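You operate a simulated robot arm through the tools that you are given. There is no shell and no other tool. Be economical: measure what you need, move in short steps, check, and stop when the job is done.

You run a simulated two-armed robot. Do the job below in one go: nothing can be reset, and whatever is moved stays where it is left.

Task
On the top of the kitting table, fold the flat blue rag in half, so that its two long edges meet.

The check looks at the end state, three seconds after you hand in, the way a careful person would. Anything else that was tipped, shoved, dropped, spilled or broken makes it a failure. Flat cloth is picked up by pressing the open fingertips on it (5 to 10 N) and closing them slowly along it; thin cloth reads only 2 to 8 mm in the jaws.

Robot
Two 7-joint arms with two-finger parallel grippers on one trunk, on a base that drives. Base frame: it is fixed to the floor where the robot stands at the start and does not move with it; the origin is under the middle of the robot, x ahead of it, y to its left, z up; the surface under the hand at the start is at about z = 800. Units: mm, degrees, N and s.
The left shoulder is at the start at [70, 134, 1076], the right one opposite. With the tool pointing down near the work surface each hand reaches from about 200 to 660 mm from the robot's upright axis, wherever it stands, measured 20 degrees to its own side. Places, roughly: top of the kitting table [600, 100, 800]. Payload 1.57 kg a hand.
The tool frame of a hand sits at the grasp point between the pads (the TCP): z along the fingers, y along the line on which they close. The tips reach 30 mm beyond it. The gripper opens to 80 mm. The fingers are 17 mm wide and 12 mm thick; the gripper's body (40 by 82 mm) begins 80 mm behind the TCP.
Orientation is told as [roll, pitch, yaw] about the base's x, y, z axes, in that order, counted from this pose: with the fingers straight down and closing along the base's y, the tool's x points along the base's -x, its y along +y and its z along -z.

Tools
- The arms move only by the tool step_arm. It takes "left_series", "right_series" or both (then of equal length, played together; a hand with none holds still); each is a list that holds one entry, the list of rows, each a list of 7 numbers: the shift along the tool's x, y, z in mm, then the turn, a rotation vector about the tool's x, y, z in degrees, then the finger opening in mm, from 0 to 80. In form: [[[x, y, z, wx, wy, wz, jaw], ...]]. A call has 1 to 12 rows; each row shifts and turns the commanded pose from where the row before left it, along the tool's axes as they then stand. Rows are played at 5 a second. More than 50 mm and 8.6 degrees between two rows, or a gripper value outside its range, and nothing of the call is played. Where a pose cannot be reached the arm comes as near as it can. A force on the tool above 40 N (or 10 N above the force at the start of the call, whichever is more), or a blocked arm, ends the call early, and 0.2 s more pass. The fingers move at their own pace (about 153 mm/s each) and stop on an object; they squeeze with about 43 N. The grip force told is the motor's: it shows also when the fingers shut on nothing. Time passes only in rows, and 0.2 s behind the last, so rows that do not move let the fingers close. The reply holds the time, the measured pose of the TCP, the force on the tool along the base axes, the opening and the grip force, in the units named above and with some noise, with the torque about the TCP (base axes, N m) and any sound that the robot's microphone picked up.
- Cameras (640 x 400 px; columns grow to the right, rows downward): "scene" is now at [123.5, 35.4, 1290.4]; the picture's right is [0.44, -0.90, 0.00], its down [-0.64, -0.31, -0.70] and it looks along [0.63, 0.31, -0.71] (base axes); focal length 214 px, centre (320, 200). "left" rides on the left gripper at [72, 7, -122] in its tool frame; the picture's right is [-0.09, 1.00, 0.00], its down [-0.84, -0.08, -0.54] and it looks along [-0.54, -0.05, 0.84] (tool axes); focal length 238 px, centre (320, 200). "right" rides on the right gripper at [72, -7, -122] in its tool frame; the picture's right is [0.09, 1.00, 0.00], its down [-0.84, 0.08, -0.54] and it looks along [-0.54, 0.05, 0.84] (tool axes); focal length 238 px, centre (320, 200). There is no depth. A picture from a camera that has moved, and an enlarged one, comes with that camera's place and axes in the base frame and with its lens.
- capture(camera): a new picture of that camera. It takes no simulated time.
- lift_body(by): slides the trunk up (or, below 0, down) by that many mm; the arms and the scene camera ride with it, the base frame stays. It gives what a move gives, with no picture.
- roll_base(legs): drives the robot by 1 to 6 legs, each [ahead, left, turn to the left] in mm, mm and degrees, along the robot's own axes; the way and the turn of a leg run together, so that a leg with both is an arc; at most 1500 mm and 180 degrees a leg. The arms and the cameras ride along, it lands a little off, and it stops where it bumps. It gives what a move gives.
- head_to(pan, tilt): turns the head with the scene camera to pan (to the left, within 86 degrees either way) and tilt (down, from -29 to 69), counted from straight ahead of the robot. It gives what a move gives.
- zoom(camera, box): a new picture of the part [left, top, right, bottom] of that camera's present view, enlarged. It takes no simulated time.
- sign_off(): hands the job in; it is judged then, once.

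Go step by step. Nothing tells you exact positions but the pictures and the camera data: compare them with the known pose of the tool, close in by small moves and look again before you grip or let go. The budget is 120 turns and 92 pictures, counting those below and the enlarged ones. Unless the task says otherwise, let go and move clear before handing in, and close with one line.

The tools are called after "Emit:" as name(argument=value, ...) on one line, values as JSON. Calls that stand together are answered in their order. step_arm: Moves the arms, as the interface text tells. Its arguments: {"type":"object","properties":{"left_series":{"type":"array","items":{"type":"array","items":{"type":"array","items":{"type":"number"}}}},"right_series":{"type":"array","items":{"type":"array","items":{"type":"array","items":{"type":"number"}}}}},"required":[]} The other tools are called the same way: lift_body (by) slides the trunk up or down; roll_base (legs) drives the base; head_to (pan, tilt) turns the head that bears the scene camera; capture (camera) takes a picture; zoom (camera, box) takes an enlarged picture of a part of a camera's view; sign_off () hands the job in.

At the start:

```text
t: 0.0
left_tool_pos: [382.1, 369.8, 1127.5]
left_tcp_rot: [0.0, 0.0, 0.0]
left_ft_force: [0.5, 0.6, -0.1]
left_wrist_torque: [0.0, 0.04, 0.0]
left_finger_gap: 79.8
left_finger_force: 0.1
right_tool_pos: [440.6, -40.8, 994.5]
right_tcp_rot: [0.0, 0.0, 0.1]
right_ft_force: [0.4, -0.6, 0.3]
right_wrist_torque: [-0.01, 0.02, 0.0]
right_finger_gap: 79.8
right_finger_force: 0.1
trunk travel left (down, up): [-650.0, 290.0]
robot x, y, heading: [-0.8, 1.7, 0.0]
head pan, tilt: [26.1, 45.2]
```

scene: 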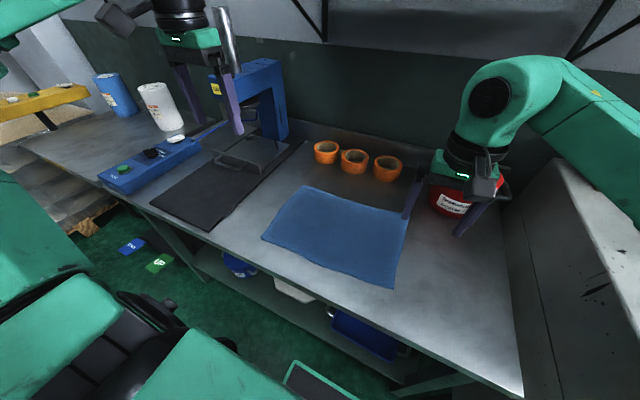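
right: 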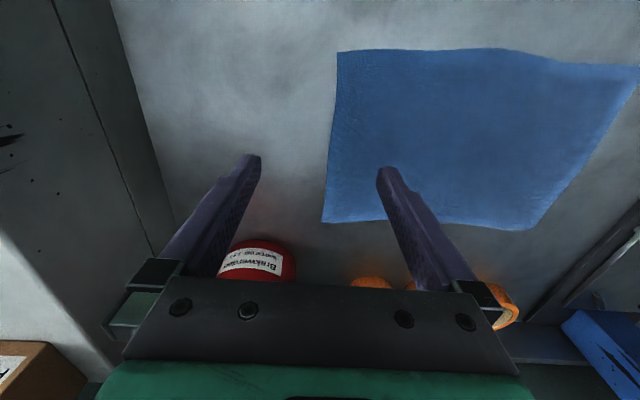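
left: 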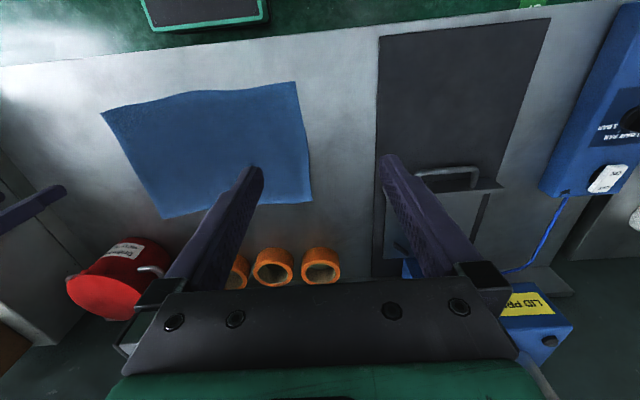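

The rag lies flat with corners at about (600,332), (618,-25), (373,-29) and (357,329), so its long edges run along y. I'll bring the left hand inward, then drive left so that the rag is centred between the two shoulders.

Emit:
step_arm(left_series=[[[0, -40, 0, 0, 0, 0, 80], [0, -40, 0, 0, 0, 0, 80], [0, -40, 0, 0, 0, 0, 80], [0, -30, 0, 0, 0, 0, 80], [0, 0, 0, 0, 0, 0, 80]]])

Emit:
roll_base(legs=[[0, 150, 0]])

Emit:
head_to(pan=0, tilt=50)

Emit:
capture(camera="scene")

```text
t: 1.2
left_tool_pos: [380.3, 220.1, 1127.4]
left_tcp_rot: [0.0, 0.1, -0.1]
left_ft_force: [-0.5, -0.1, 0.2]
left_wrist_torque: [-0.01, 0.0, 0.0]
left_finger_gap: 80.0
left_finger_force: 0.0
right_tool_pos: [441.5, -38.4, 994.3]
right_tcp_rot: [-0.1, 0.0, 0.0]
right_ft_force: [0.0, -0.9, -0.6]
right_wrist_torque: [-0.03, 0.01, -0.01]
right_finger_gap: 80.0
right_finger_force: 0.1
trunk travel left (down, up): [-650.0, 290.0]
robot x, y, heading: [-1.2, 0.4, 0.2]
head pan, tilt: [26.1, 45.2]
```

```text
t: 2.6
left_tool_pos: [380.3, 369.1, 1128.0]
left_tcp_rot: [0.1, 0.0, 0.1]
left_ft_force: [0.7, -1.0, -0.8]
left_wrist_torque: [0.0, -0.03, 0.0]
left_finger_gap: 80.1
left_finger_force: 0.0
right_tool_pos: [441.7, 112.0, 992.7]
right_tcp_rot: [0.1, 0.0, 0.1]
right_ft_force: [0.0, -0.3, -0.3]
right_wrist_torque: [-0.02, 0.03, 0.0]
right_finger_gap: 79.8
right_finger_force: 0.1
trunk travel left (down, up): [-650.0, 290.0]
robot x, y, heading: [1.9, 153.0, 0.4]
head pan, tilt: [26.1, 45.2]
```

```text
t: 3.5
left_tool_pos: [380.6, 371.0, 1128.9]
left_tcp_rot: [-0.1, 0.1, 0.2]
left_ft_force: [0.2, 1.0, -0.1]
left_wrist_torque: [0.02, 0.01, -0.01]
left_finger_gap: 80.0
left_finger_force: 0.1
right_tool_pos: [441.0, 112.1, 994.0]
right_tcp_rot: [0.0, 0.0, 0.1]
right_ft_force: [0.2, 0.3, 0.3]
right_wrist_torque: [-0.01, 0.03, 0.04]
right_finger_gap: 80.1
right_finger_force: 0.1
trunk travel left (down, up): [-650.0, 290.0]
robot x, y, heading: [-1.4, 150.4, 0.1]
head pan, tilt: [0.0, 50.0]
```

```text
88 pictures are left
camera scene: at [127.4, 150.8, 1283.8], right [0.0, -1.0, 0.0], down [-0.77, 0.0, -0.64], along [0.64, 0.0, -0.77], focal length 214 px, centre (320, 200)
```

scene: 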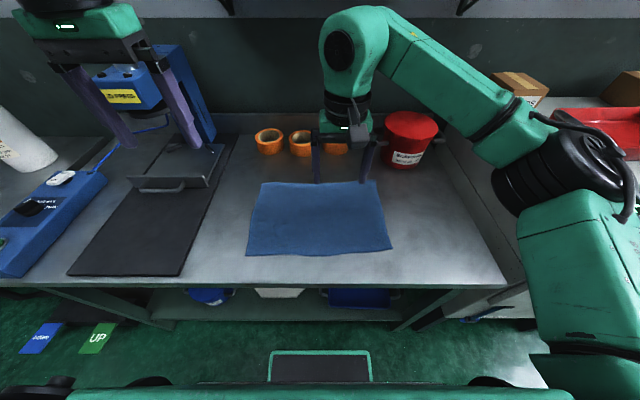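

The rag's corners agree with the earlier estimate. I'll bring both hands above the two near corners.

Emit:
step_arm(left_series=[[[2, -14, 38, 0, 0, 0, 50], [2, -14, 38, 0, 0, 0, 30], [2, -14, 38, 0, 0, 0, 30], [2, -14, 38, 0, 0, 0, 30], [2, -14, 38, 0, 0, 0, 30], [2, -1, 38, 0, 0, 0, 30], [0, 0, 0, 0, 0, 0, 30], [0, 0, 0, 0, 0, 0, 30]]], right_series=[[[10, -18, 16, 0, 0, 0, 50], [10, -18, 16, 0, 0, 0, 30], [10, -18, 16, 0, 0, 0, 30], [10, -18, 16, 0, 0, 0, 30], [10, -18, 15, 0, 0, 0, 30], [8, -20, 15, 0, 0, 0, 30], [0, 0, 0, 0, 0, 0, 30], [0, 0, 0, 0, 0, 0, 30]]])

Emit:
capture(camera="left")

Emit:
capture(camera="right")

```text
t: 5.3
left_tool_pos: [367.1, 300.7, 901.6]
left_tcp_rot: [0.0, 0.0, 0.1]
left_ft_force: [0.0, -0.2, -0.3]
left_wrist_torque: [0.0, -0.01, 0.04]
left_finger_gap: 30.0
left_finger_force: 0.1
right_tool_pos: [384.3, 1.2, 899.7]
right_tcp_rot: [-0.1, 0.0, 0.2]
right_ft_force: [0.0, 0.2, 0.6]
right_wrist_torque: [0.0, 0.03, 0.01]
right_finger_gap: 30.2
right_finger_force: 0.2
trunk travel left (down, up): [-650.0, 290.0]
robot x, y, heading: [1.4, 152.5, 0.2]
head pan, tilt: [0.0, 50.0]
```

```text
87 pictures are left
camera left: at [295.2, 309.1, 1023.0], right [0.09, 1.0, 0.0], down [0.84, -0.08, 0.54], along [0.54, -0.05, -0.84], focal length 238 px, centre (320, 200)
```

left: 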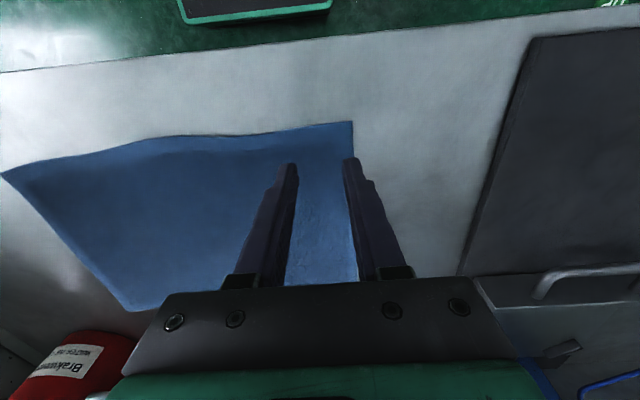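

```text
86 pictures are left
camera right: at [312.9, -5.3, 1021.2], right [-0.09, 1.0, 0.0], down [0.84, 0.08, 0.54], along [0.54, 0.05, -0.84], focal length 238 px, centre (320, 200)
```

right: 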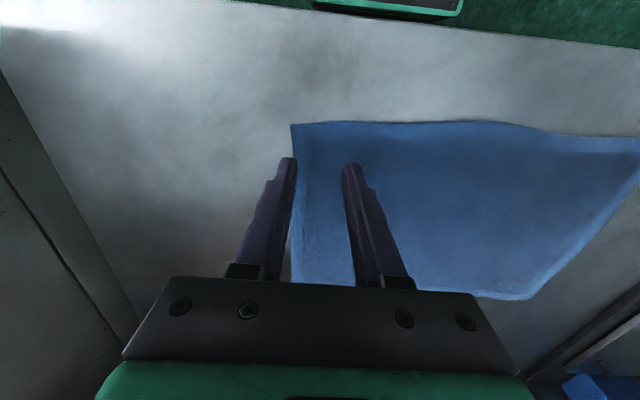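

The corners sit where I expected, with the fingertips just inside them. I'll lower both hands to just above the cloth.

Emit:
step_arm(left_series=[[[-2, 1, 22, 0, 0, 0, 30], [-1, 0, 22, 0, 0, 0, 30], [0, 0, 18, 0, 0, 0, 30], [0, 0, 3, 0, 0, 0, 30], [0, 0, 2, 0, 0, 0, 30], [0, 0, 0, 0, 0, 0, 30], [0, 0, 0, 0, 0, 0, 30]]], right_series=[[[0, 2, 22, 0, 0, 0, 30], [0, 1, 22, 0, 0, 0, 30], [0, 0, 18, 0, 0, 0, 30], [0, 0, 3, 0, 0, 0, 30], [0, 0, 0, 0, 0, 0, 30], [0, 0, 0, 0, 0, 0, 30], [0, 0, 0, 0, 0, 0, 30]]])

```text
t: 6.9
left_tool_pos: [371.0, 301.7, 834.2]
left_tcp_rot: [-0.1, -0.1, 0.1]
left_ft_force: [0.5, 0.2, 4.9]
left_wrist_torque: [0.02, 0.0, 0.01]
left_finger_gap: 29.8
left_finger_force: 0.0
right_tool_pos: [383.2, 4.2, 834.5]
right_tcp_rot: [0.0, 0.0, 0.0]
right_ft_force: [0.0, -0.6, 1.0]
right_wrist_torque: [-0.04, -0.01, -0.01]
right_finger_gap: 29.9
right_finger_force: 0.1
trunk travel left (down, up): [-650.0, 290.0]
robot x, y, heading: [1.0, 148.5, 0.3]
head pan, tilt: [0.0, 50.0]
```

The left hand already presses at 5 N and the right is only just touching. I'll press both a little more.

Emit:
step_arm(left_series=[[[0, 0, 0.4, 0, 0, 0, 30], [0, 0, 0, 0, 0, 0, 30], [0, 0, 0, 0, 0, 0, 30]]], right_series=[[[0, 0, 0.8, 0, 0, 0, 30], [0, 0, 0.6, 0, 0, 0, 30], [0, 0, 0, 0, 0, 0, 30]]])

```text
t: 7.7
left_tool_pos: [369.3, 300.4, 832.9]
left_tcp_rot: [0.1, -0.1, 0.2]
left_ft_force: [0.9, -1.2, 7.2]
left_wrist_torque: [-0.02, -0.04, -0.02]
left_finger_gap: 30.1
left_finger_force: 0.0
right_tool_pos: [381.7, 4.4, 833.1]
right_tcp_rot: [-0.1, -0.1, 0.1]
right_ft_force: [-0.9, 1.1, 4.4]
right_wrist_torque: [0.04, 0.01, -0.03]
right_finger_gap: 30.0
right_finger_force: 0.1
trunk travel left (down, up): [-650.0, 290.0]
robot x, y, heading: [-4.9, 150.8, -0.0]
head pan, tilt: [0.0, 50.0]
```

Contact is 7 N on the left and 4 N on the right. I'll add a touch on the right and then close both slowly.

Emit:
step_arm(left_series=[[[0, 0, 0, 0, 0, 0, 30], [0, 0, 0, 0, 0, 0, 26], [0, 0, 0, 0, 0, 0, 22], [0, 0, 0, 0, 0, 0, 18], [0, 0, 0, 0, 0, 0, 14], [0, 0, 0, 0, 0, 0, 11], [0, 0, 0, 0, 0, 0, 8], [0, 0, 0, 0, 0, 0, 5], [0, 0, 0, 0, 0, 0, 2], [0, 0, 0, 0, 0, 0, 0], [0, 0, 0, 0, 0, 0, 0]]], right_series=[[[0, 0, 0.6, 0, 0, 0, 30], [0, 0, 0, 0, 0, 0, 26], [0, 0, 0, 0, 0, 0, 22], [0, 0, 0, 0, 0, 0, 18], [0, 0, 0, 0, 0, 0, 14], [0, 0, 0, 0, 0, 0, 11], [0, 0, 0, 0, 0, 0, 8], [0, 0, 0, 0, 0, 0, 5], [0, 0, 0, 0, 0, 0, 2], [0, 0, 0, 0, 0, 0, 0], [0, 0, 0, 0, 0, 0, 0]]])

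Emit:
capture(camera="left")

Emit:
capture(camera="right")

```text
t: 10.1
left_tool_pos: [370.7, 300.5, 833.8]
left_tcp_rot: [-0.1, 0.0, 0.1]
left_ft_force: [0.6, -15.2, 7.0]
left_wrist_torque: [-0.5, -0.02, 0.01]
left_finger_gap: 3.8
left_finger_force: 25.3
right_tool_pos: [382.8, 4.7, 833.0]
right_tcp_rot: [0.0, -0.2, 0.0]
right_ft_force: [-1.2, 15.2, 6.3]
right_wrist_torque: [0.46, 0.03, -0.04]
right_finger_gap: 4.2
right_finger_force: 25.1
trunk travel left (down, up): [-650.0, 290.0]
robot x, y, heading: [-0.4, 154.5, 0.0]
head pan, tilt: [0.0, 50.0]
```

```text
85 pictures are left
camera left: at [297.6, 309.6, 956.0], right [0.09, 1.0, 0.0], down [0.84, -0.08, 0.54], along [0.54, -0.05, -0.84], focal length 238 px, centre (320, 200)
```

left: 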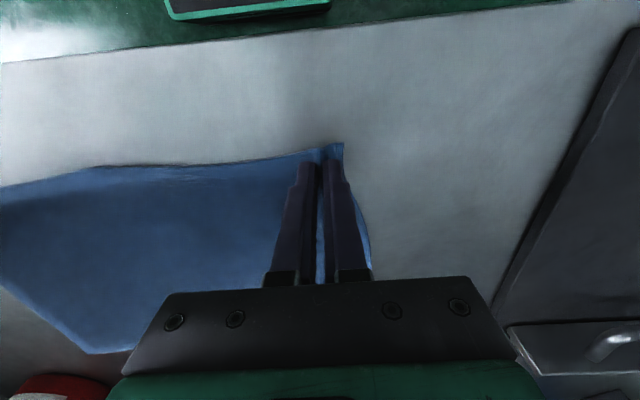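

```text
84 pictures are left
camera right: at [311.4, -1.9, 955.0], right [-0.09, 1.0, 0.0], down [0.84, 0.08, 0.54], along [0.54, 0.05, -0.84], focal length 238 px, centre (320, 200)
```

right: 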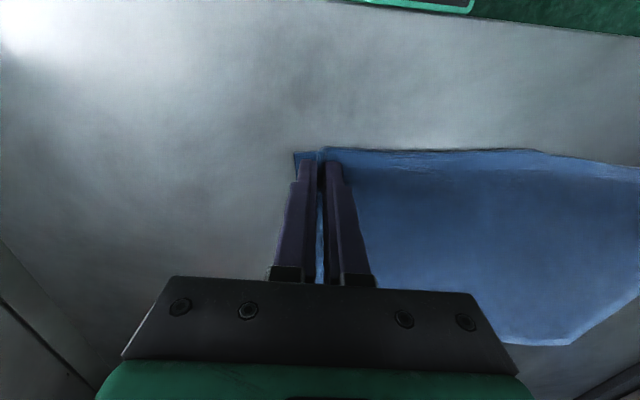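

Both hands hold cloth, reading about 4 mm, and the edge between them is taut. I'll relax it slightly inward and lift along the first half of an arc.

Emit:
step_arm(left_series=[[[-0.9, -1.5, -13, 0, 0, 0, 0], [-2.8, -1.5, -12.8, 0, 0, 0, 0], [-4.6, 0.2, -12.4, 0, 0, 0, 0], [-6.4, 0.2, -11.7, 0, 0, 0, 0], [-8, 0.2, -10.9, 0, 0, 0, 0], [-9.5, 0.2, -9.8, 0, 0, 0, 0], [-10.8, 0.2, -8.6, 0, 0, 0, 0], [-12, 0.2, -7.3, 0, 0, 0, 0], [-12.9, 0.2, -5.8, 0, 0, 0, 0], [-13.6, 0.2, -4.2, 0, 0, 0, 0], [-14.1, 0.2, -2.6, 0, 0, 0, 0], [-14.4, 0.2, -0.9, 0, 0, 0, 0]]], right_series=[[[-0.9, 1.5, -13, 0, 0, 0, 0], [-2.8, 1.5, -12.8, 0, 0, 0, 0], [-4.6, 0.2, -12.4, 0, 0, 0, 0], [-6.4, 0.2, -11.7, 0, 0, 0, 0], [-8, 0.2, -10.9, 0, 0, 0, 0], [-9.5, 0.2, -9.8, 0, 0, 0, 0], [-10.8, 0.2, -8.6, 0, 0, 0, 0], [-12, 0.2, -7.3, 0, 0, 0, 0], [-12.9, 0.2, -5.8, 0, 0, 0, 0], [-13.6, 0.2, -4.2, 0, 0, 0, 0], [-14.1, 0.2, -2.6, 0, 0, 0, 0], [-14.4, 0.2, -0.9, 0, 0, 0, 0]]])

Emit:
capture(camera="scene")

```text
t: 12.7
left_tool_pos: [483.4, 300.1, 932.6]
left_tcp_rot: [-0.1, 0.1, 0.1]
left_ft_force: [0.0, -5.5, -0.8]
left_wrist_torque: [-0.16, -0.01, 0.01]
left_finger_gap: 3.6
left_finger_force: 25.2
right_tool_pos: [494.9, 11.1, 932.2]
right_tcp_rot: [0.0, 0.1, 0.1]
right_ft_force: [-0.2, 5.9, -0.5]
right_wrist_torque: [0.22, 0.07, -0.01]
right_finger_gap: 3.8
right_finger_force: 24.2
trunk travel left (down, up): [-650.0, 290.0]
robot x, y, heading: [1.4, 149.6, -0.0]
head pan, tilt: [0.0, 50.0]
```

```text
83 pictures are left
camera scene: at [128.8, 151.3, 1283.6], right [0.0, -1.0, 0.0], down [-0.77, 0.0, -0.64], along [0.64, 0.0, -0.77], focal length 214 px, centre (320, 200)
```

scene: 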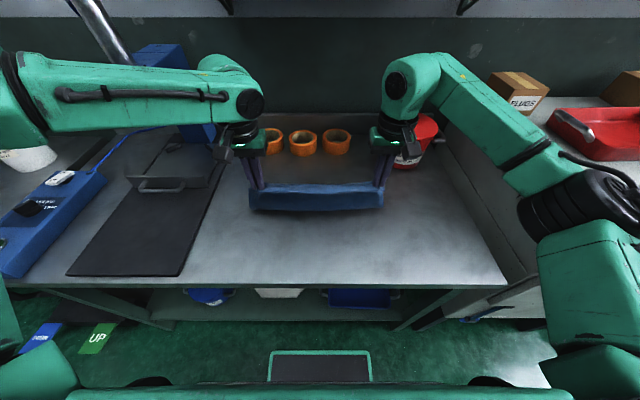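

The cloth hangs cleanly between the hands. I'll carry it through most of the second half of the arc and look before landing.

Emit:
step_arm(left_series=[[[-14.2, 0, 0.9, 0, 0, 0, 0], [-13.9, 0, 2.6, 0, 0, 0, 0], [-13.4, 0, 4.2, 0, 0, 0, 0], [-12.7, 0.2, 5.8, 0, 0, 0, 0], [-11.8, 0.2, 7.3, 0, 0, 0, 0], [-10.6, 0.2, 8.6, 0, 0, 0, 0], [-9.3, 0.2, 9.8, 0, 0, 0, 0], [-7.8, 0.2, 10.9, 0, 0, 0, 0], [-6.2, 0.2, 11.7, 0, 0, 0, 0], [-4.4, 0.2, 10.4, 0, 0, 0, 0], [0, 0, 0, 0, 0, 0, 0]]], right_series=[[[-14.4, 0.4, 0.9, 0, 0, 0, 0], [-14.1, 0.4, 2.6, 0, 0, 0, 0], [-13.6, 0.4, 4.2, 0, 0, 0, 0], [-12.9, 0.2, 5.8, 0, 0, 0, 0], [-12, 0.2, 7.3, 0, 0, 0, 0], [-10.8, 0.2, 8.6, 0, 0, 0, 0], [-9.5, 0.2, 9.8, 0, 0, 0, 0], [-8, 0.2, 10.9, 0, 0, 0, 0], [-6.4, 0.2, 11.7, 0, 0, 0, 0], [-4.6, 0.2, 10.4, 0, 0, 0, 0], [0, 0, 0, 0, 0, 0, 0]]])

Emit:
capture(camera="scene")

Emit:
capture(camera="left")

Emit:
capture(camera="right")

```text
t: 15.1
left_tool_pos: [535.7, 330.2, 871.7]
left_tcp_rot: [-0.8, -0.6, 0.1]
left_ft_force: [7.5, -38.7, -0.7]
left_wrist_torque: [-1.19, -0.24, 0.14]
left_finger_gap: 6.1
left_finger_force: 26.5
left hand out of reach, approached as far as the arm can: row 4, 5, 6, 7, 8, 9, 10
right_tool_pos: [598.9, 17.7, 862.8]
right_tcp_rot: [0.7, 0.1, 0.4]
right_ft_force: [-7.9, 37.7, 0.5]
right_wrist_torque: [1.2, 0.2, -0.19]
right_finger_gap: 5.9
right_finger_force: 25.8
trunk travel left (down, up): [-650.0, 290.0]
robot x, y, heading: [-1.3, 150.5, 0.1]
head pan, tilt: [0.0, 50.0]
```

```text
82 pictures are left
camera scene: at [127.3, 150.7, 1283.8], right [0.0, -1.0, 0.0], down [-0.77, 0.0, -0.64], along [0.64, 0.0, -0.77], focal length 214 px, centre (320, 200)
```

scene: 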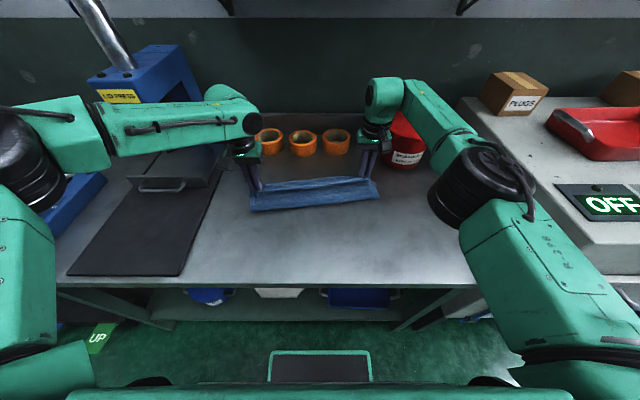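

```text
81 pictures are left
camera left: at [461.9, 339.3, 992.2], right [0.09, 1.0, -0.01], down [0.83, -0.07, 0.55], along [0.55, -0.06, -0.83], focal length 238 px, centre (320, 200)
```

left: 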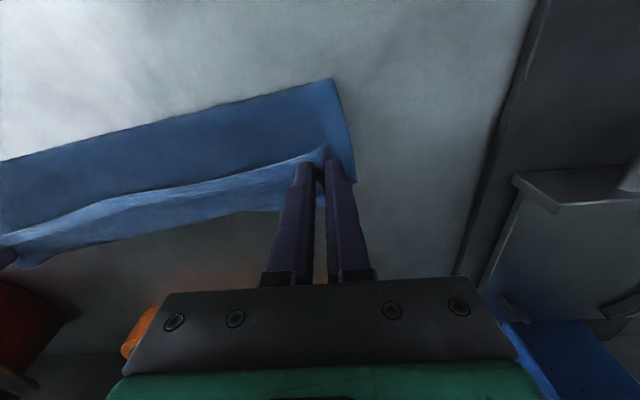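

```text
80 pictures are left
camera right: at [529.1, 9.6, 984.2], right [-0.1, 0.99, 0.01], down [0.84, 0.08, 0.54], along [0.54, 0.06, -0.84], focal length 238 px, centre (320, 200)
```

right: 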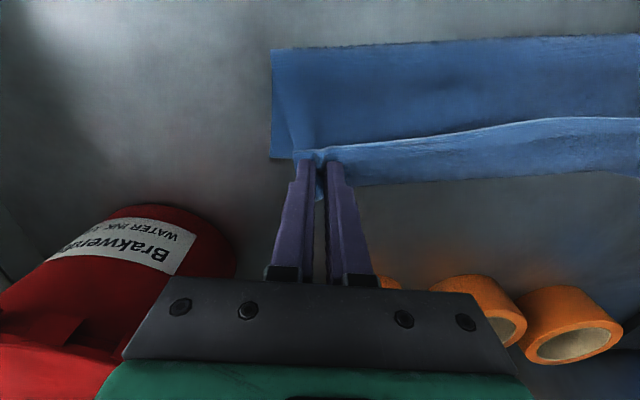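

The left arm hit a limit: it stopped at x≈536, slid out to y≈330 and is stretching the cloth. I'll back both hands up to relieve the tension.

Emit:
step_arm(left_series=[[[8, -6, -8, 0, 0, 0, 0], [8, -6, -8, 0, 0, 0, 0], [8, -6, -8, 0, 0, 0, 0], [8, -6, -8, 0, 0, 0, 0], [8, -5, -8, 0, 0, 0, 0], [0, 0, 0, 0, 0, 0, 0]]], right_series=[[[17, 0, -9, 0, 0, 0, 0], [17, 0, -9, 0, 0, 0, 0], [17, 0, -9, 0, 0, 0, 0], [17, 0, -9, 0, 0, 0, 0], [17, 0, -9, 0, 0, 0, 0], [0, 0, 0, 0, 0, 0, 0]]])

Emit:
capture(camera="scene")

```text
t: 16.5
left_tool_pos: [493.8, 304.2, 909.2]
left_tcp_rot: [0.1, 0.1, 0.2]
left_ft_force: [-0.7, -6.3, -0.8]
left_wrist_torque: [-0.19, 0.01, 0.05]
left_finger_gap: 3.7
left_finger_force: 25.3
right_tool_pos: [516.7, 11.5, 905.2]
right_tcp_rot: [-0.1, 0.0, 0.0]
right_ft_force: [-0.1, 7.2, 0.5]
right_wrist_torque: [0.2, 0.01, -0.04]
right_finger_gap: 3.3
right_finger_force: 24.3
trunk travel left (down, up): [-650.0, 290.0]
robot x, y, heading: [1.7, 151.6, 0.1]
head pan, tilt: [0.0, 50.0]
```

```text
79 pictures are left
camera scene: at [128.2, 151.1, 1283.7], right [0.0, -1.0, 0.0], down [-0.77, 0.0, -0.64], along [0.64, 0.0, -0.77], focal length 214 px, centre (320, 200)
```

scene: 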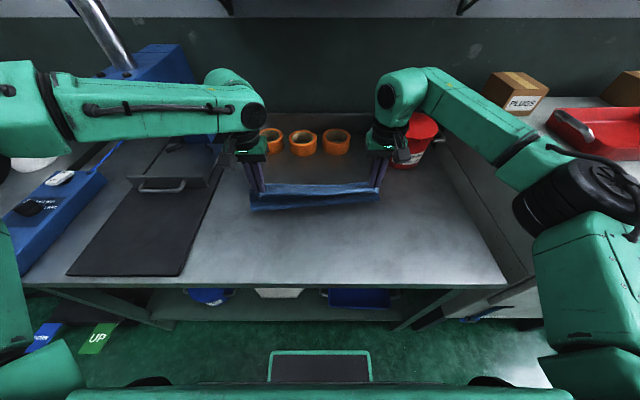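

Both hands still hold the cloth and the tension has eased. The left arm works better further out to its side, so I'll move the base right in small legs and counter-move the hands to keep the cloth in place.

Emit:
step_arm(left_series=[[[0, 6, 0, 0, 0, 0, 0], [0, 6, 0, 0, 0, 0, 0]]], right_series=[[[0, 6, 0, 0, 0, 0, 0], [0, 6, 0, 0, 0, 0, 0]]])

Emit:
roll_base(legs=[[0, -25, 0]])

Emit:
step_arm(left_series=[[[0, 8, 0, 0, 0, 0, 0], [0, 8, 0, 0, 0, 0, 0], [0, 8, 0, 0, 0, 0, 0]]], right_series=[[[0, 8, 0, 0, 0, 0, 0], [0, 8, 0, 0, 0, 0, 0], [0, 8, 0, 0, 0, 0, 0]]])

```text
t: 17.1
left_tool_pos: [494.2, 317.1, 909.9]
left_tcp_rot: [-0.1, 0.0, 0.1]
left_ft_force: [0.6, -5.7, -0.2]
left_wrist_torque: [-0.14, -0.02, 0.04]
left_finger_gap: 3.4
left_finger_force: 24.7
right_tool_pos: [514.6, 24.9, 905.0]
right_tcp_rot: [-0.2, -0.1, 0.1]
right_ft_force: [-0.5, 5.5, 0.8]
right_wrist_torque: [0.15, 0.03, -0.02]
right_finger_gap: 3.2
right_finger_force: 24.4
trunk travel left (down, up): [-650.0, 290.0]
robot x, y, heading: [-0.8, 149.1, 0.1]
head pan, tilt: [0.0, 50.0]
```

```text
t: 17.9
left_tool_pos: [494.6, 293.1, 908.6]
left_tcp_rot: [-0.1, 0.0, 0.2]
left_ft_force: [1.0, -4.9, -0.9]
left_wrist_torque: [-0.2, -0.01, 0.0]
left_finger_gap: 3.6
left_finger_force: 24.3
right_tool_pos: [515.7, 3.6, 904.1]
right_tcp_rot: [-0.2, 0.0, 0.1]
right_ft_force: [0.0, 4.4, -0.1]
right_wrist_torque: [0.11, 0.02, -0.03]
right_finger_gap: 3.4
right_finger_force: 24.4
trunk travel left (down, up): [-650.0, 290.0]
robot x, y, heading: [-0.6, 129.2, 0.2]
head pan, tilt: [0.0, 50.0]
```

```text
t: 18.7
left_tool_pos: [494.2, 316.3, 909.9]
left_tcp_rot: [0.0, 0.0, 0.1]
left_ft_force: [0.3, -5.0, -0.9]
left_wrist_torque: [-0.12, -0.02, 0.01]
left_finger_gap: 3.6
left_finger_force: 24.1
right_tool_pos: [514.6, 24.8, 904.8]
right_tcp_rot: [0.0, 0.1, 0.2]
right_ft_force: [-0.5, 4.4, 0.6]
right_wrist_torque: [0.14, 0.03, 0.0]
right_finger_gap: 3.2
right_finger_force: 24.5
trunk travel left (down, up): [-650.0, 290.0]
robot x, y, heading: [-2.7, 125.0, 0.2]
head pan, tilt: [0.0, 50.0]
```

That works and the grip holds. I'll do two more small legs.

Emit:
roll_base(legs=[[0, -25, 0]])

Emit:
step_arm(left_series=[[[0, 8, 0, 0, 0, 0, 0], [0, 8, 0, 0, 0, 0, 0], [0, 8, 0, 0, 0, 0, 0]]], right_series=[[[0, 8, 0, 0, 0, 0, 0], [0, 8, 0, 0, 0, 0, 0], [0, 8, 0, 0, 0, 0, 0]]])

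Emit:
roll_base(legs=[[0, -25, 0]])

Emit:
step_arm(left_series=[[[0, 5, 0, 0, 0, 0, 0], [0, 5, 0, 0, 0, 0, 0], [0, 2, 0, 0, 0, 0, 0]]], right_series=[[[0, 5, 0, 0, 0, 0, 0], [0, 5, 0, 0, 0, 0, 0], [0, 2, 0, 0, 0, 0, 0]]])

Emit:
capture(camera="left")

Emit:
capture(camera="right")

Emit:
capture(camera="scene")

```text
t: 19.5
left_tool_pos: [494.4, 293.6, 909.2]
left_tcp_rot: [-0.2, 0.0, 0.2]
left_ft_force: [0.0, -4.1, 0.5]
left_wrist_torque: [-0.16, -0.03, 0.02]
left_finger_gap: 3.8
left_finger_force: 24.1
right_tool_pos: [516.5, 2.6, 906.3]
right_tcp_rot: [-0.2, 0.0, 0.2]
right_ft_force: [0.1, 5.7, -0.9]
right_wrist_torque: [0.15, -0.01, 0.02]
right_finger_gap: 3.1
right_finger_force: 24.1
trunk travel left (down, up): [-650.0, 290.0]
robot x, y, heading: [-0.9, 100.8, 0.0]
head pan, tilt: [0.0, 50.0]
```

```text
t: 20.3
left_tool_pos: [494.2, 315.0, 909.8]
left_tcp_rot: [0.0, 0.0, 0.3]
left_ft_force: [0.3, -3.9, -0.4]
left_wrist_torque: [-0.1, -0.02, 0.01]
left_finger_gap: 3.6
left_finger_force: 24.3
right_tool_pos: [515.8, 24.5, 906.0]
right_tcp_rot: [0.0, 0.0, 0.2]
right_ft_force: [-0.6, 3.9, 0.8]
right_wrist_torque: [0.09, -0.02, -0.04]
right_finger_gap: 3.1
right_finger_force: 24.1
trunk travel left (down, up): [-650.0, 290.0]
robot x, y, heading: [-1.4, 101.9, 0.4]
head pan, tilt: [0.0, 50.0]
```

```text
t: 21.1
left_tool_pos: [493.9, 293.0, 909.5]
left_tcp_rot: [-0.3, 0.1, 0.4]
left_ft_force: [0.5, -3.4, 0.1]
left_wrist_torque: [-0.15, 0.01, 0.02]
left_finger_gap: 3.6
left_finger_force: 24.7
right_tool_pos: [516.0, 2.9, 907.2]
right_tcp_rot: [-0.2, 0.1, 0.4]
right_ft_force: [-0.2, 5.1, 0.4]
right_wrist_torque: [0.12, 0.0, -0.03]
right_finger_gap: 3.3
right_finger_force: 23.8
trunk travel left (down, up): [-650.0, 290.0]
robot x, y, heading: [2.3, 76.5, 0.1]
head pan, tilt: [0.0, 50.0]
```

```text
t: 21.9
left_tool_pos: [492.7, 301.3, 909.4]
left_tcp_rot: [-0.1, -0.1, 0.2]
left_ft_force: [1.6, -5.4, -0.3]
left_wrist_torque: [-0.12, 0.02, 0.05]
left_finger_gap: 3.5
left_finger_force: 24.4
right_tool_pos: [515.5, 13.8, 905.3]
right_tcp_rot: [0.1, 0.0, 0.4]
right_ft_force: [-0.9, 4.2, -0.2]
right_wrist_torque: [0.14, 0.03, 0.02]
right_finger_gap: 3.4
right_finger_force: 24.0
trunk travel left (down, up): [-650.0, 290.0]
robot x, y, heading: [-0.2, 76.7, 0.3]
head pan, tilt: [0.0, 50.0]
```

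```text
78 pictures are left
camera left: at [420.7, 310.3, 1032.1], right [0.09, 1.0, 0.0], down [0.84, -0.07, 0.54], along [0.54, -0.05, -0.84], focal length 238 px, centre (320, 200)
```

left: 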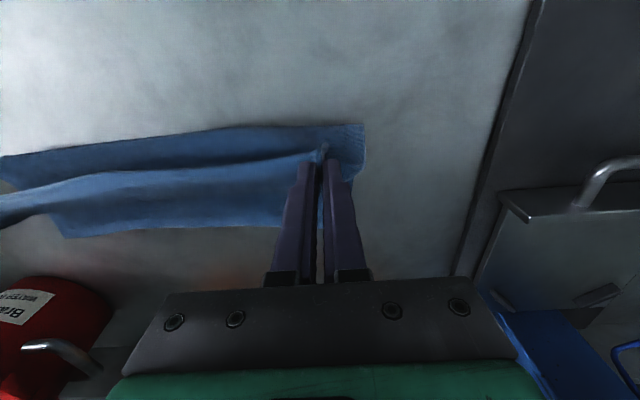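

```text
77 pictures are left
camera right: at [445.4, 5.3, 1027.8], right [-0.1, 1.0, 0.0], down [0.84, 0.08, 0.54], along [0.54, 0.05, -0.84], focal length 238 px, centre (320, 200)
```

right: 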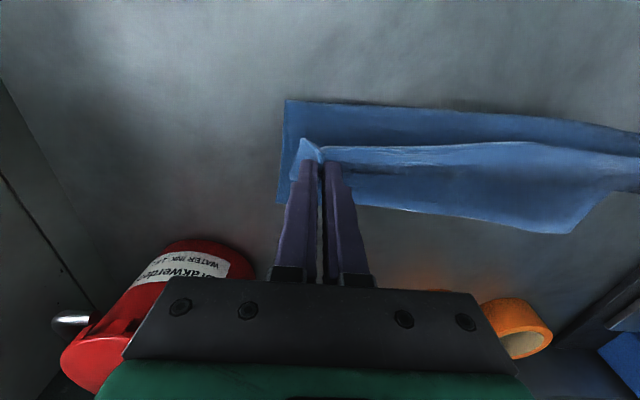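

```text
76 pictures are left
camera scene: at [127.6, 76.2, 1283.7], right [0.0, -1.0, 0.0], down [-0.77, 0.0, -0.64], along [0.64, 0.0, -0.77], focal length 214 px, centre (320, 200)
```

scene: 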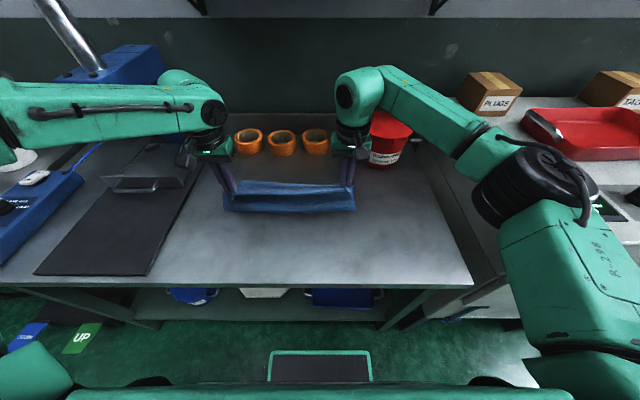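

The lower half is still in place, with its far edge at x≈595–609. I'll advance both hands toward it again.

Emit:
step_arm(left_series=[[[-10, 0, 1, 0, 0, 0, 0], [-10, 0, 2, 0, 0, 0, 0], [-10, 0, 3, 0, 0, 0, 0], [-10, 0, 4, 0, 0, 0, 0], [-10, 0, 5, 0, 0, 0, 0], [-10, 0, 6, 0, 0, 0, 0]]], right_series=[[[-7, 0, 1, 0, 0, 0, 0], [-7, 0, 2, 0, 0, 0, 0], [-7, 0, 3, 0, 0, 0, 0], [-7, 0, 4, 0, 0, 0, 0], [-7, 0, 5, 0, 0, 0, 0], [-7, 0, 6, 0, 0, 0, 0]]])

```text
t: 23.3
left_tool_pos: [554.9, 302.6, 888.0]
left_tcp_rot: [0.0, 0.1, 0.4]
left_ft_force: [-0.3, -4.3, -0.1]
left_wrist_torque: [-0.11, 0.02, 0.01]
left_finger_gap: 3.7
left_finger_force: 24.9
right_tool_pos: [559.1, 15.1, 884.8]
right_tcp_rot: [0.0, 0.0, 0.4]
right_ft_force: [0.0, 3.7, 0.3]
right_wrist_torque: [0.13, -0.02, -0.03]
right_finger_gap: 3.5
right_finger_force: 24.2
trunk travel left (down, up): [-650.0, 290.0]
robot x, y, heading: [-3.5, 77.0, 0.1]
head pan, tilt: [0.0, 50.0]
```

The left arm now follows. I'll continue closer and look.

Emit:
step_arm(left_series=[[[-8, 0, 5, 0, 0, 0, 0], [-8, 0, 6, 0, 0, 0, 0], [-7, 0, 6, 0, 0, 0, 0], [-6, 0, 7, 0, 0, 0, 0], [0, 0, 0, 0, 0, 0, 0]]], right_series=[[[-6, 0, 5, 0, 0, 0, 0], [-6, 0, 6, 0, 0, 0, 0], [-6, 0, 6, 0, 0, 0, 0], [-4, 0, 5, 0, 0, 0, 0], [0, 0, 0, 0, 0, 0, 0]]])

Emit:
capture(camera="left")

Emit:
capture(camera="right")

Emit:
zoom(camera="scene", box=[160, 100, 420, 262])

```text
t: 24.5
left_tool_pos: [554.9, 310.8, 870.1]
left_tcp_rot: [-0.2, -0.1, 0.3]
left_ft_force: [0.5, -11.0, 0.9]
left_wrist_torque: [-0.34, -0.03, 0.01]
left_finger_gap: 3.5
left_finger_force: 24.7
left hand out of reach, approached as far as the arm can: row 1, 2, 3, 4
right_tool_pos: [579.5, 13.1, 864.2]
right_tcp_rot: [0.1, 0.0, 0.4]
right_ft_force: [-1.1, 11.2, -1.1]
right_wrist_torque: [0.35, 0.02, -0.1]
right_finger_gap: 3.5
right_finger_force: 25.0
trunk travel left (down, up): [-650.0, 290.0]
robot x, y, heading: [1.6, 75.5, 0.1]
head pan, tilt: [0.0, 50.0]
```

```text
75 pictures are left
camera left: at [482.3, 318.8, 992.5], right [0.09, 1.0, 0.0], down [0.84, -0.07, 0.54], along [0.54, -0.05, -0.84], focal length 238 px, centre (320, 200)
```

left: 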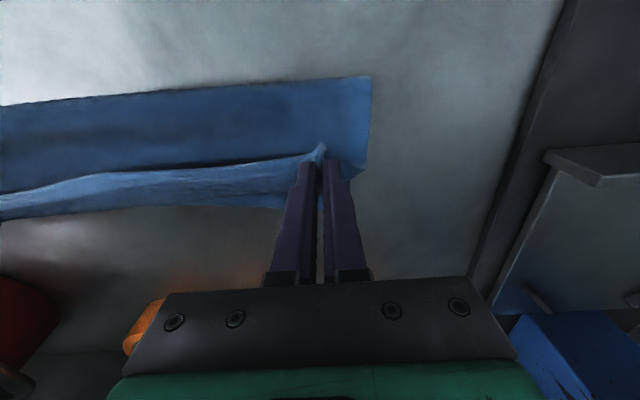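

```text
74 pictures are left
camera right: at [508.5, 6.5, 986.0], right [-0.1, 1.0, 0.0], down [0.84, 0.08, 0.54], along [0.54, 0.05, -0.84], focal length 238 px, centre (320, 200)
```

right: 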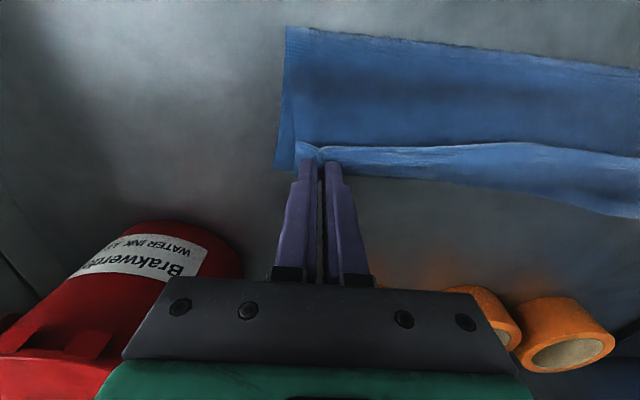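

```text
2.46 times, centred on (290, 181) of scene
camera zoom: at [127.5, 76.5, 1283.8], right [0.0, -1.0, 0.0], down [-0.77, 0.0, -0.64], along [0.64, 0.0, -0.77], focal length 528 px, centre (394, 247)
```

zoom: 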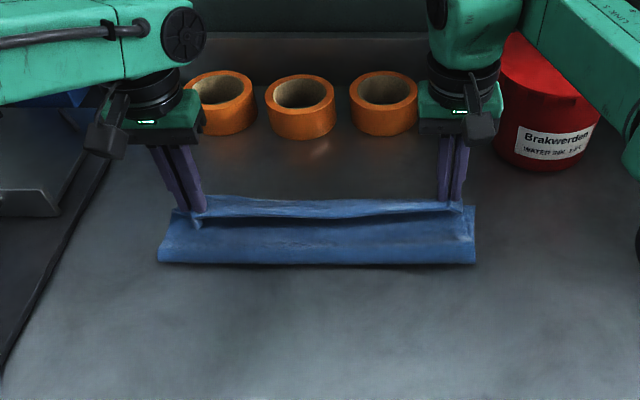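

The left arm stops at about x=555 from this base pose. The floor looks clear ahead of the base, so I'll draw the right hand back level and drive forward with both hands riding along.

Emit:
step_arm(left_series=[[[0, -2, -3, 0, 0, 0, 0], [0, -2, -3, 0, 0, 0, 0], [0, -1, -3, 0, 0, 0, 0], [0, 0, 0, 0, 0, 0, 0]]], right_series=[[[12, 1, -6, 0, 0, 0, 0], [13, 1, -5, 0, 0, 0, 0], [13, 0, -5, 0, 0, 0, 0], [0, 0, 0, 0, 0, 0, 0]]])

Emit:
roll_base(legs=[[30, 0, 0]])

Emit:
capture(camera="scene")

```text
t: 25.5
left_tool_pos: [554.6, 306.8, 879.2]
left_tcp_rot: [0.0, 0.0, 0.3]
left_ft_force: [-0.1, -6.0, 0.3]
left_wrist_torque: [-0.23, -0.02, -0.02]
left_finger_gap: 3.4
left_finger_force: 24.4
right_tool_pos: [541.5, 14.6, 880.1]
right_tcp_rot: [-0.1, 0.0, 0.3]
right_ft_force: [-0.5, 5.5, 0.7]
right_wrist_torque: [0.17, -0.01, -0.05]
right_finger_gap: 3.3
right_finger_force: 24.0
trunk travel left (down, up): [-650.0, 290.0]
robot x, y, heading: [0.7, 75.5, 0.2]
head pan, tilt: [0.0, 50.0]
```

```text
t: 26.3
left_tool_pos: [582.9, 306.3, 881.1]
left_tcp_rot: [0.0, -0.1, 0.3]
left_ft_force: [-1.1, -5.6, -0.2]
left_wrist_torque: [-0.16, -0.06, -0.01]
left_finger_gap: 3.7
left_finger_force: 24.5
right_tool_pos: [567.7, 15.8, 882.0]
right_tcp_rot: [0.0, -0.2, 0.2]
right_ft_force: [-0.3, 6.2, 0.4]
right_wrist_torque: [0.2, -0.02, -0.07]
right_finger_gap: 3.1
right_finger_force: 23.5
trunk travel left (down, up): [-650.0, 290.0]
robot x, y, heading: [31.2, 81.9, 0.1]
head pan, tilt: [0.0, 50.0]
```

```text
72 pictures are left
camera scene: at [153.9, 76.7, 1284.2], right [0.0, -1.0, 0.0], down [-0.76, 0.0, -0.64], along [0.64, 0.0, -0.76], focal length 214 px, centre (320, 200)
```

scene: 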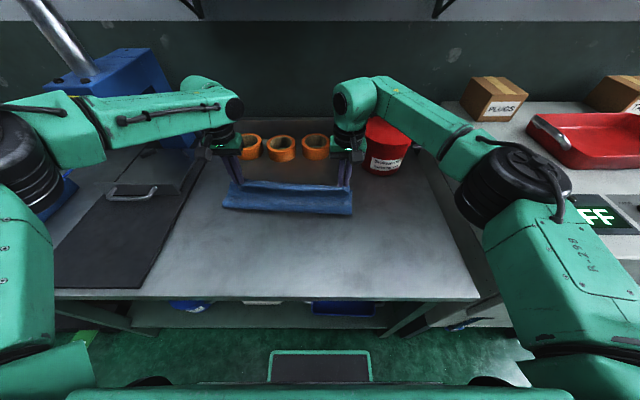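

There was no bump and there's still room. I'll drive 22 mm more, then look at the edges.

Emit:
roll_base(legs=[[22, 0, 0]])

Emit:
capture(camera="left")

Emit:
capture(camera="right")

```text
t: 27.1
left_tool_pos: [605.2, 307.4, 881.0]
left_tcp_rot: [0.0, -0.1, 0.2]
left_ft_force: [-0.7, -6.1, 0.7]
left_wrist_torque: [-0.2, 0.01, 0.01]
left_finger_gap: 3.7
left_finger_force: 24.3
right_tool_pos: [591.4, 14.4, 882.1]
right_tcp_rot: [0.0, -0.3, 0.4]
right_ft_force: [0.3, 5.6, 0.3]
right_wrist_torque: [0.15, -0.06, 0.01]
right_finger_gap: 2.9
right_finger_force: 24.2
trunk travel left (down, up): [-650.0, 290.0]
robot x, y, heading: [47.8, 75.3, 0.2]
head pan, tilt: [0.0, 50.0]
```

```text
71 pictures are left
camera left: at [532.1, 314.5, 1002.8], right [0.09, 1.0, 0.0], down [0.84, -0.07, 0.54], along [0.54, -0.05, -0.84], focal length 238 px, centre (320, 200)
```

left: 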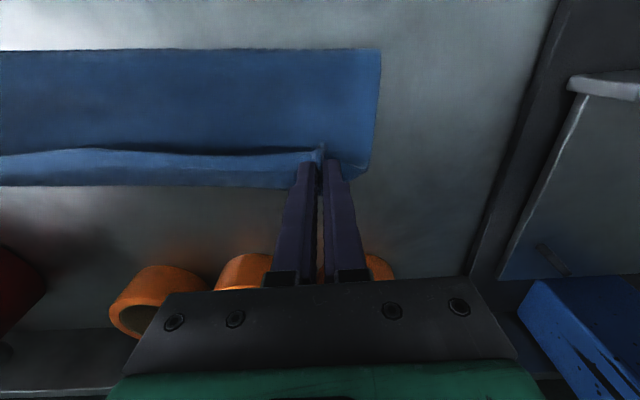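

```text
70 pictures are left
camera right: at [520.7, 8.3, 1003.2], right [-0.1, 1.0, 0.0], down [0.83, 0.08, 0.54], along [0.54, 0.05, -0.84], focal length 238 px, centre (320, 200)
```

right: 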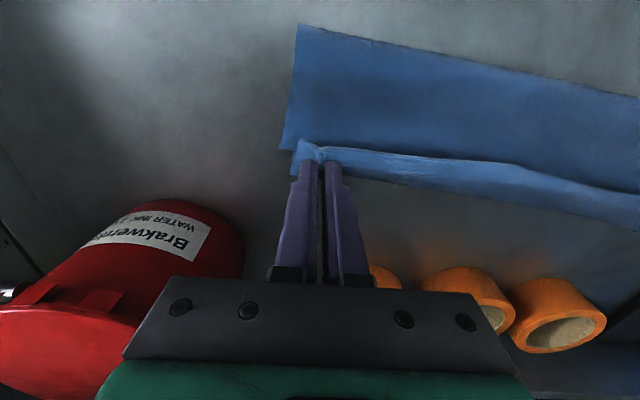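

I need a better look at where the lower layer's far edge is under the held edge.

Emit:
zoom(camera="scene", box=[200, 120, 380, 232])

Emit:
zoom(camera="left", box=[200, 30, 440, 230])

Emit:
zoom(camera="right", box=[220, 10, 460, 210])

```text
3.56 times, centred on (290, 176) of scene
camera zoom: at [176.7, 76.9, 1284.1], right [0.0, -1.0, 0.0], down [-0.76, 0.0, -0.64], along [0.64, 0.0, -0.76], focal length 763 px, centre (427, 285)
```

zoom: 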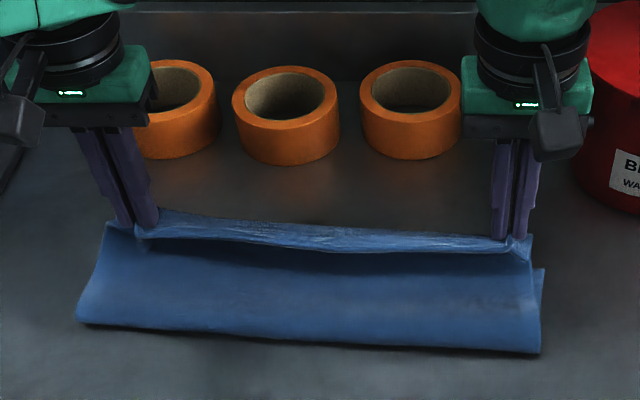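

```text
2.00 times, centred on (320, 130) of left
camera zoom: at [532.1, 314.5, 1002.8], right [0.09, 1.0, 0.0], down [0.84, -0.07, 0.54], along [0.54, -0.05, -0.84], focal length 477 px, centre (320, 340)
```

zoom: 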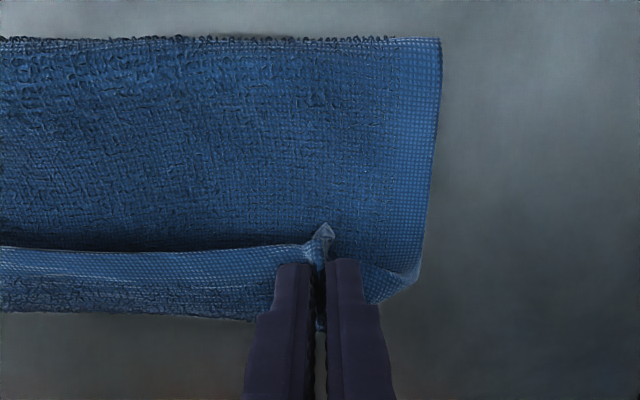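

```text
2.00 times, centred on (340, 110) of right
camera zoom: at [520.7, 8.3, 1003.2], right [-0.1, 1.0, 0.0], down [0.83, 0.08, 0.54], along [0.54, 0.05, -0.84], focal length 477 px, centre (280, 380)
```

zoom: 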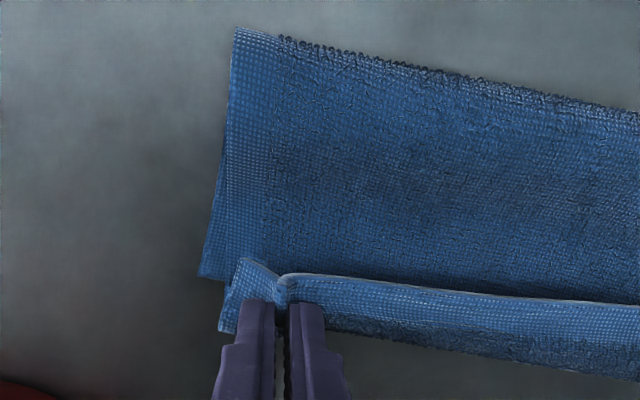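

Pulling the left side forward has turned the cloth a few degrees, with the lower far edge now at about (602,-20) to (650,345). I'll bring the right hand back to match that angle, lower both hands, and check.

Emit:
step_arm(left_series=[[[0, 0, 3, 0, 0, 0, 0], [0, 0, 4, 0, 0, 0, 0], [0, 0, 4, 0, 0, 0, 0], [0, 0, 4, 0, 0, 0, 0], [0, 0, 0, 0, 0, 0, 0]]], right_series=[[[5, 0, 3, 0, 0, 0, 0], [5, 0, 4, 0, 0, 0, 0], [5, 0, 4, 0, 0, 0, 0], [5, 0, 4, 0, 0, 0, 0], [0, 0, 0, 0, 0, 0, 0]]])

Emit:
zoom(camera="left", box=[200, 30, 440, 230])

Emit:
capture(camera="right")

```text
t: 28.3
left_tool_pos: [603.8, 307.8, 863.8]
left_tcp_rot: [-0.1, -0.1, 0.3]
left_ft_force: [-1.3, -7.5, -0.7]
left_wrist_torque: [-0.19, 0.04, 0.02]
left_finger_gap: 3.6
left_finger_force: 25.2
right_tool_pos: [573.3, 16.0, 866.1]
right_tcp_rot: [0.0, -0.1, 0.4]
right_ft_force: [0.7, 6.9, -0.3]
right_wrist_torque: [0.22, -0.02, -0.05]
right_finger_gap: 3.4
right_finger_force: 24.3
trunk travel left (down, up): [-650.0, 290.0]
robot x, y, heading: [50.9, 76.7, 0.4]
head pan, tilt: [0.0, 50.0]
```

```text
2.00 times, centred on (320, 130) of left
camera zoom: at [531.8, 315.9, 986.6], right [0.09, 1.0, 0.0], down [0.84, -0.07, 0.54], along [0.54, -0.05, -0.84], focal length 477 px, centre (320, 340)
```

zoom: 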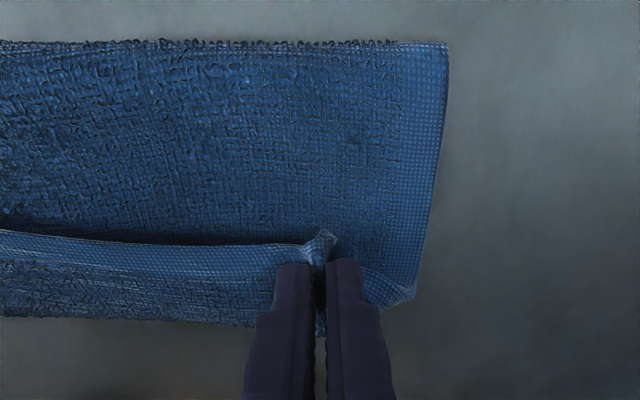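

```text
65 pictures are left
camera right: at [502.9, 9.0, 987.5], right [-0.1, 1.0, 0.0], down [0.84, 0.08, 0.54], along [0.54, 0.06, -0.84], focal length 238 px, centre (320, 200)
```

right: 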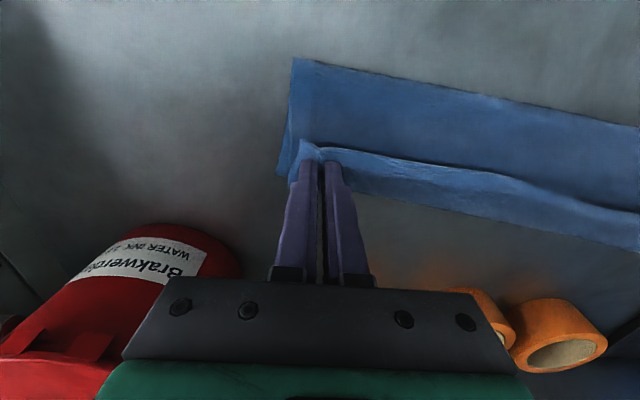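

The held edge still points back toward the robot with a roll in front of it, so the upper layer will run longer once released. I'll move both hands back about 20 mm so that the fold sits in the middle.

Emit:
step_arm(left_series=[[[5, 0, 0, 0, 0, 0, 0], [5, 0, 1, 0, 0, 0, 0], [5, 0, 1, 0, 0, 0, 0], [5, 0, 1, 0, 0, 0, 0], [2, 0, 1, 0, 0, 0, 0], [0, 0, 0, 0, 0, 0, 0]]], right_series=[[[5, 0, 0, 0, 0, 0, 0], [5, 0, 1, 0, 0, 0, 0], [5, 0, 1, 0, 0, 0, 0], [3, 0, 2, 0, 0, 0, 0], [0, 0, 2, 0, 0, 0, 0], [0, 0, 0, 0, 0, 0, 0]]])

Emit:
capture(camera="left")

Emit:
capture(camera="right")

Emit:
zoom(camera="scene", box=[200, 120, 380, 232])

```text
t: 29.7
left_tool_pos: [585.4, 304.9, 860.0]
left_tcp_rot: [-0.2, -0.1, 0.3]
left_ft_force: [-0.4, -6.0, -0.4]
left_wrist_torque: [-0.18, 0.03, 0.0]
left_finger_gap: 3.4
left_finger_force: 25.2
right_tool_pos: [555.2, 14.8, 858.8]
right_tcp_rot: [0.0, 0.0, 0.4]
right_ft_force: [1.3, 6.6, 0.7]
right_wrist_torque: [0.22, -0.03, -0.07]
right_finger_gap: 3.6
right_finger_force: 24.2
trunk travel left (down, up): [-650.0, 290.0]
robot x, y, heading: [55.6, 76.2, 0.1]
head pan, tilt: [0.0, 50.0]
```

```text
64 pictures are left
camera left: at [512.4, 314.3, 982.6], right [0.09, 1.0, 0.0], down [0.84, -0.07, 0.54], along [0.54, -0.05, -0.84], focal length 238 px, centre (320, 200)
```

left: 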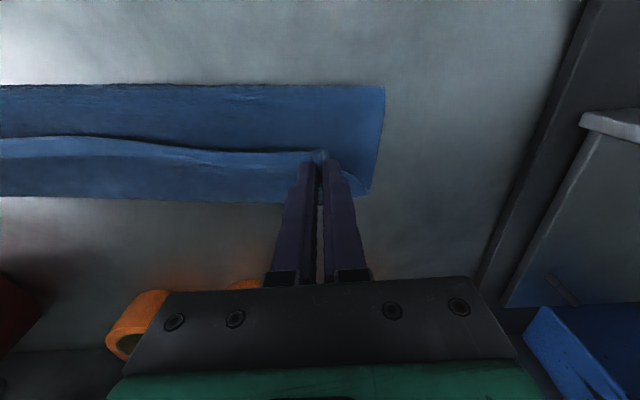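

```text
63 pictures are left
camera right: at [484.8, 7.8, 981.3], right [-0.1, 1.0, 0.0], down [0.84, 0.08, 0.54], along [0.54, 0.05, -0.84], focal length 238 px, centre (320, 200)
```

right: 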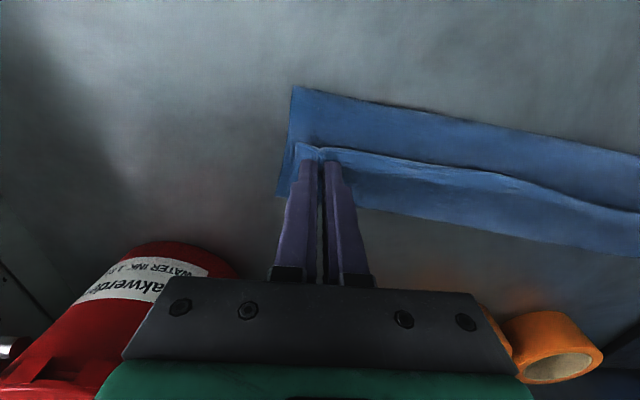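

```text
3.56 times, centred on (290, 176) of scene
camera zoom: at [179.3, 76.9, 1283.7], right [0.0, -1.0, 0.0], down [-0.77, 0.0, -0.64], along [0.64, 0.0, -0.77], focal length 763 px, centre (427, 285)
```

zoom: 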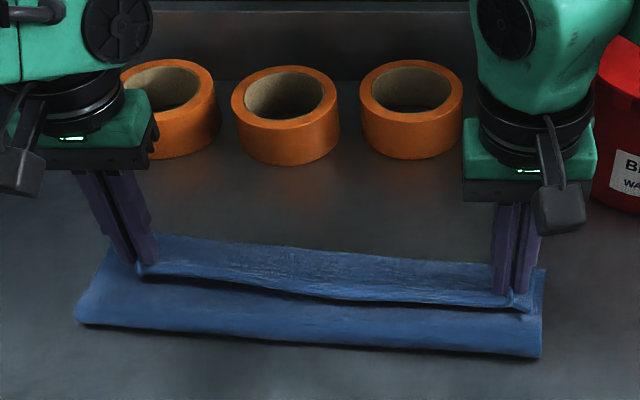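

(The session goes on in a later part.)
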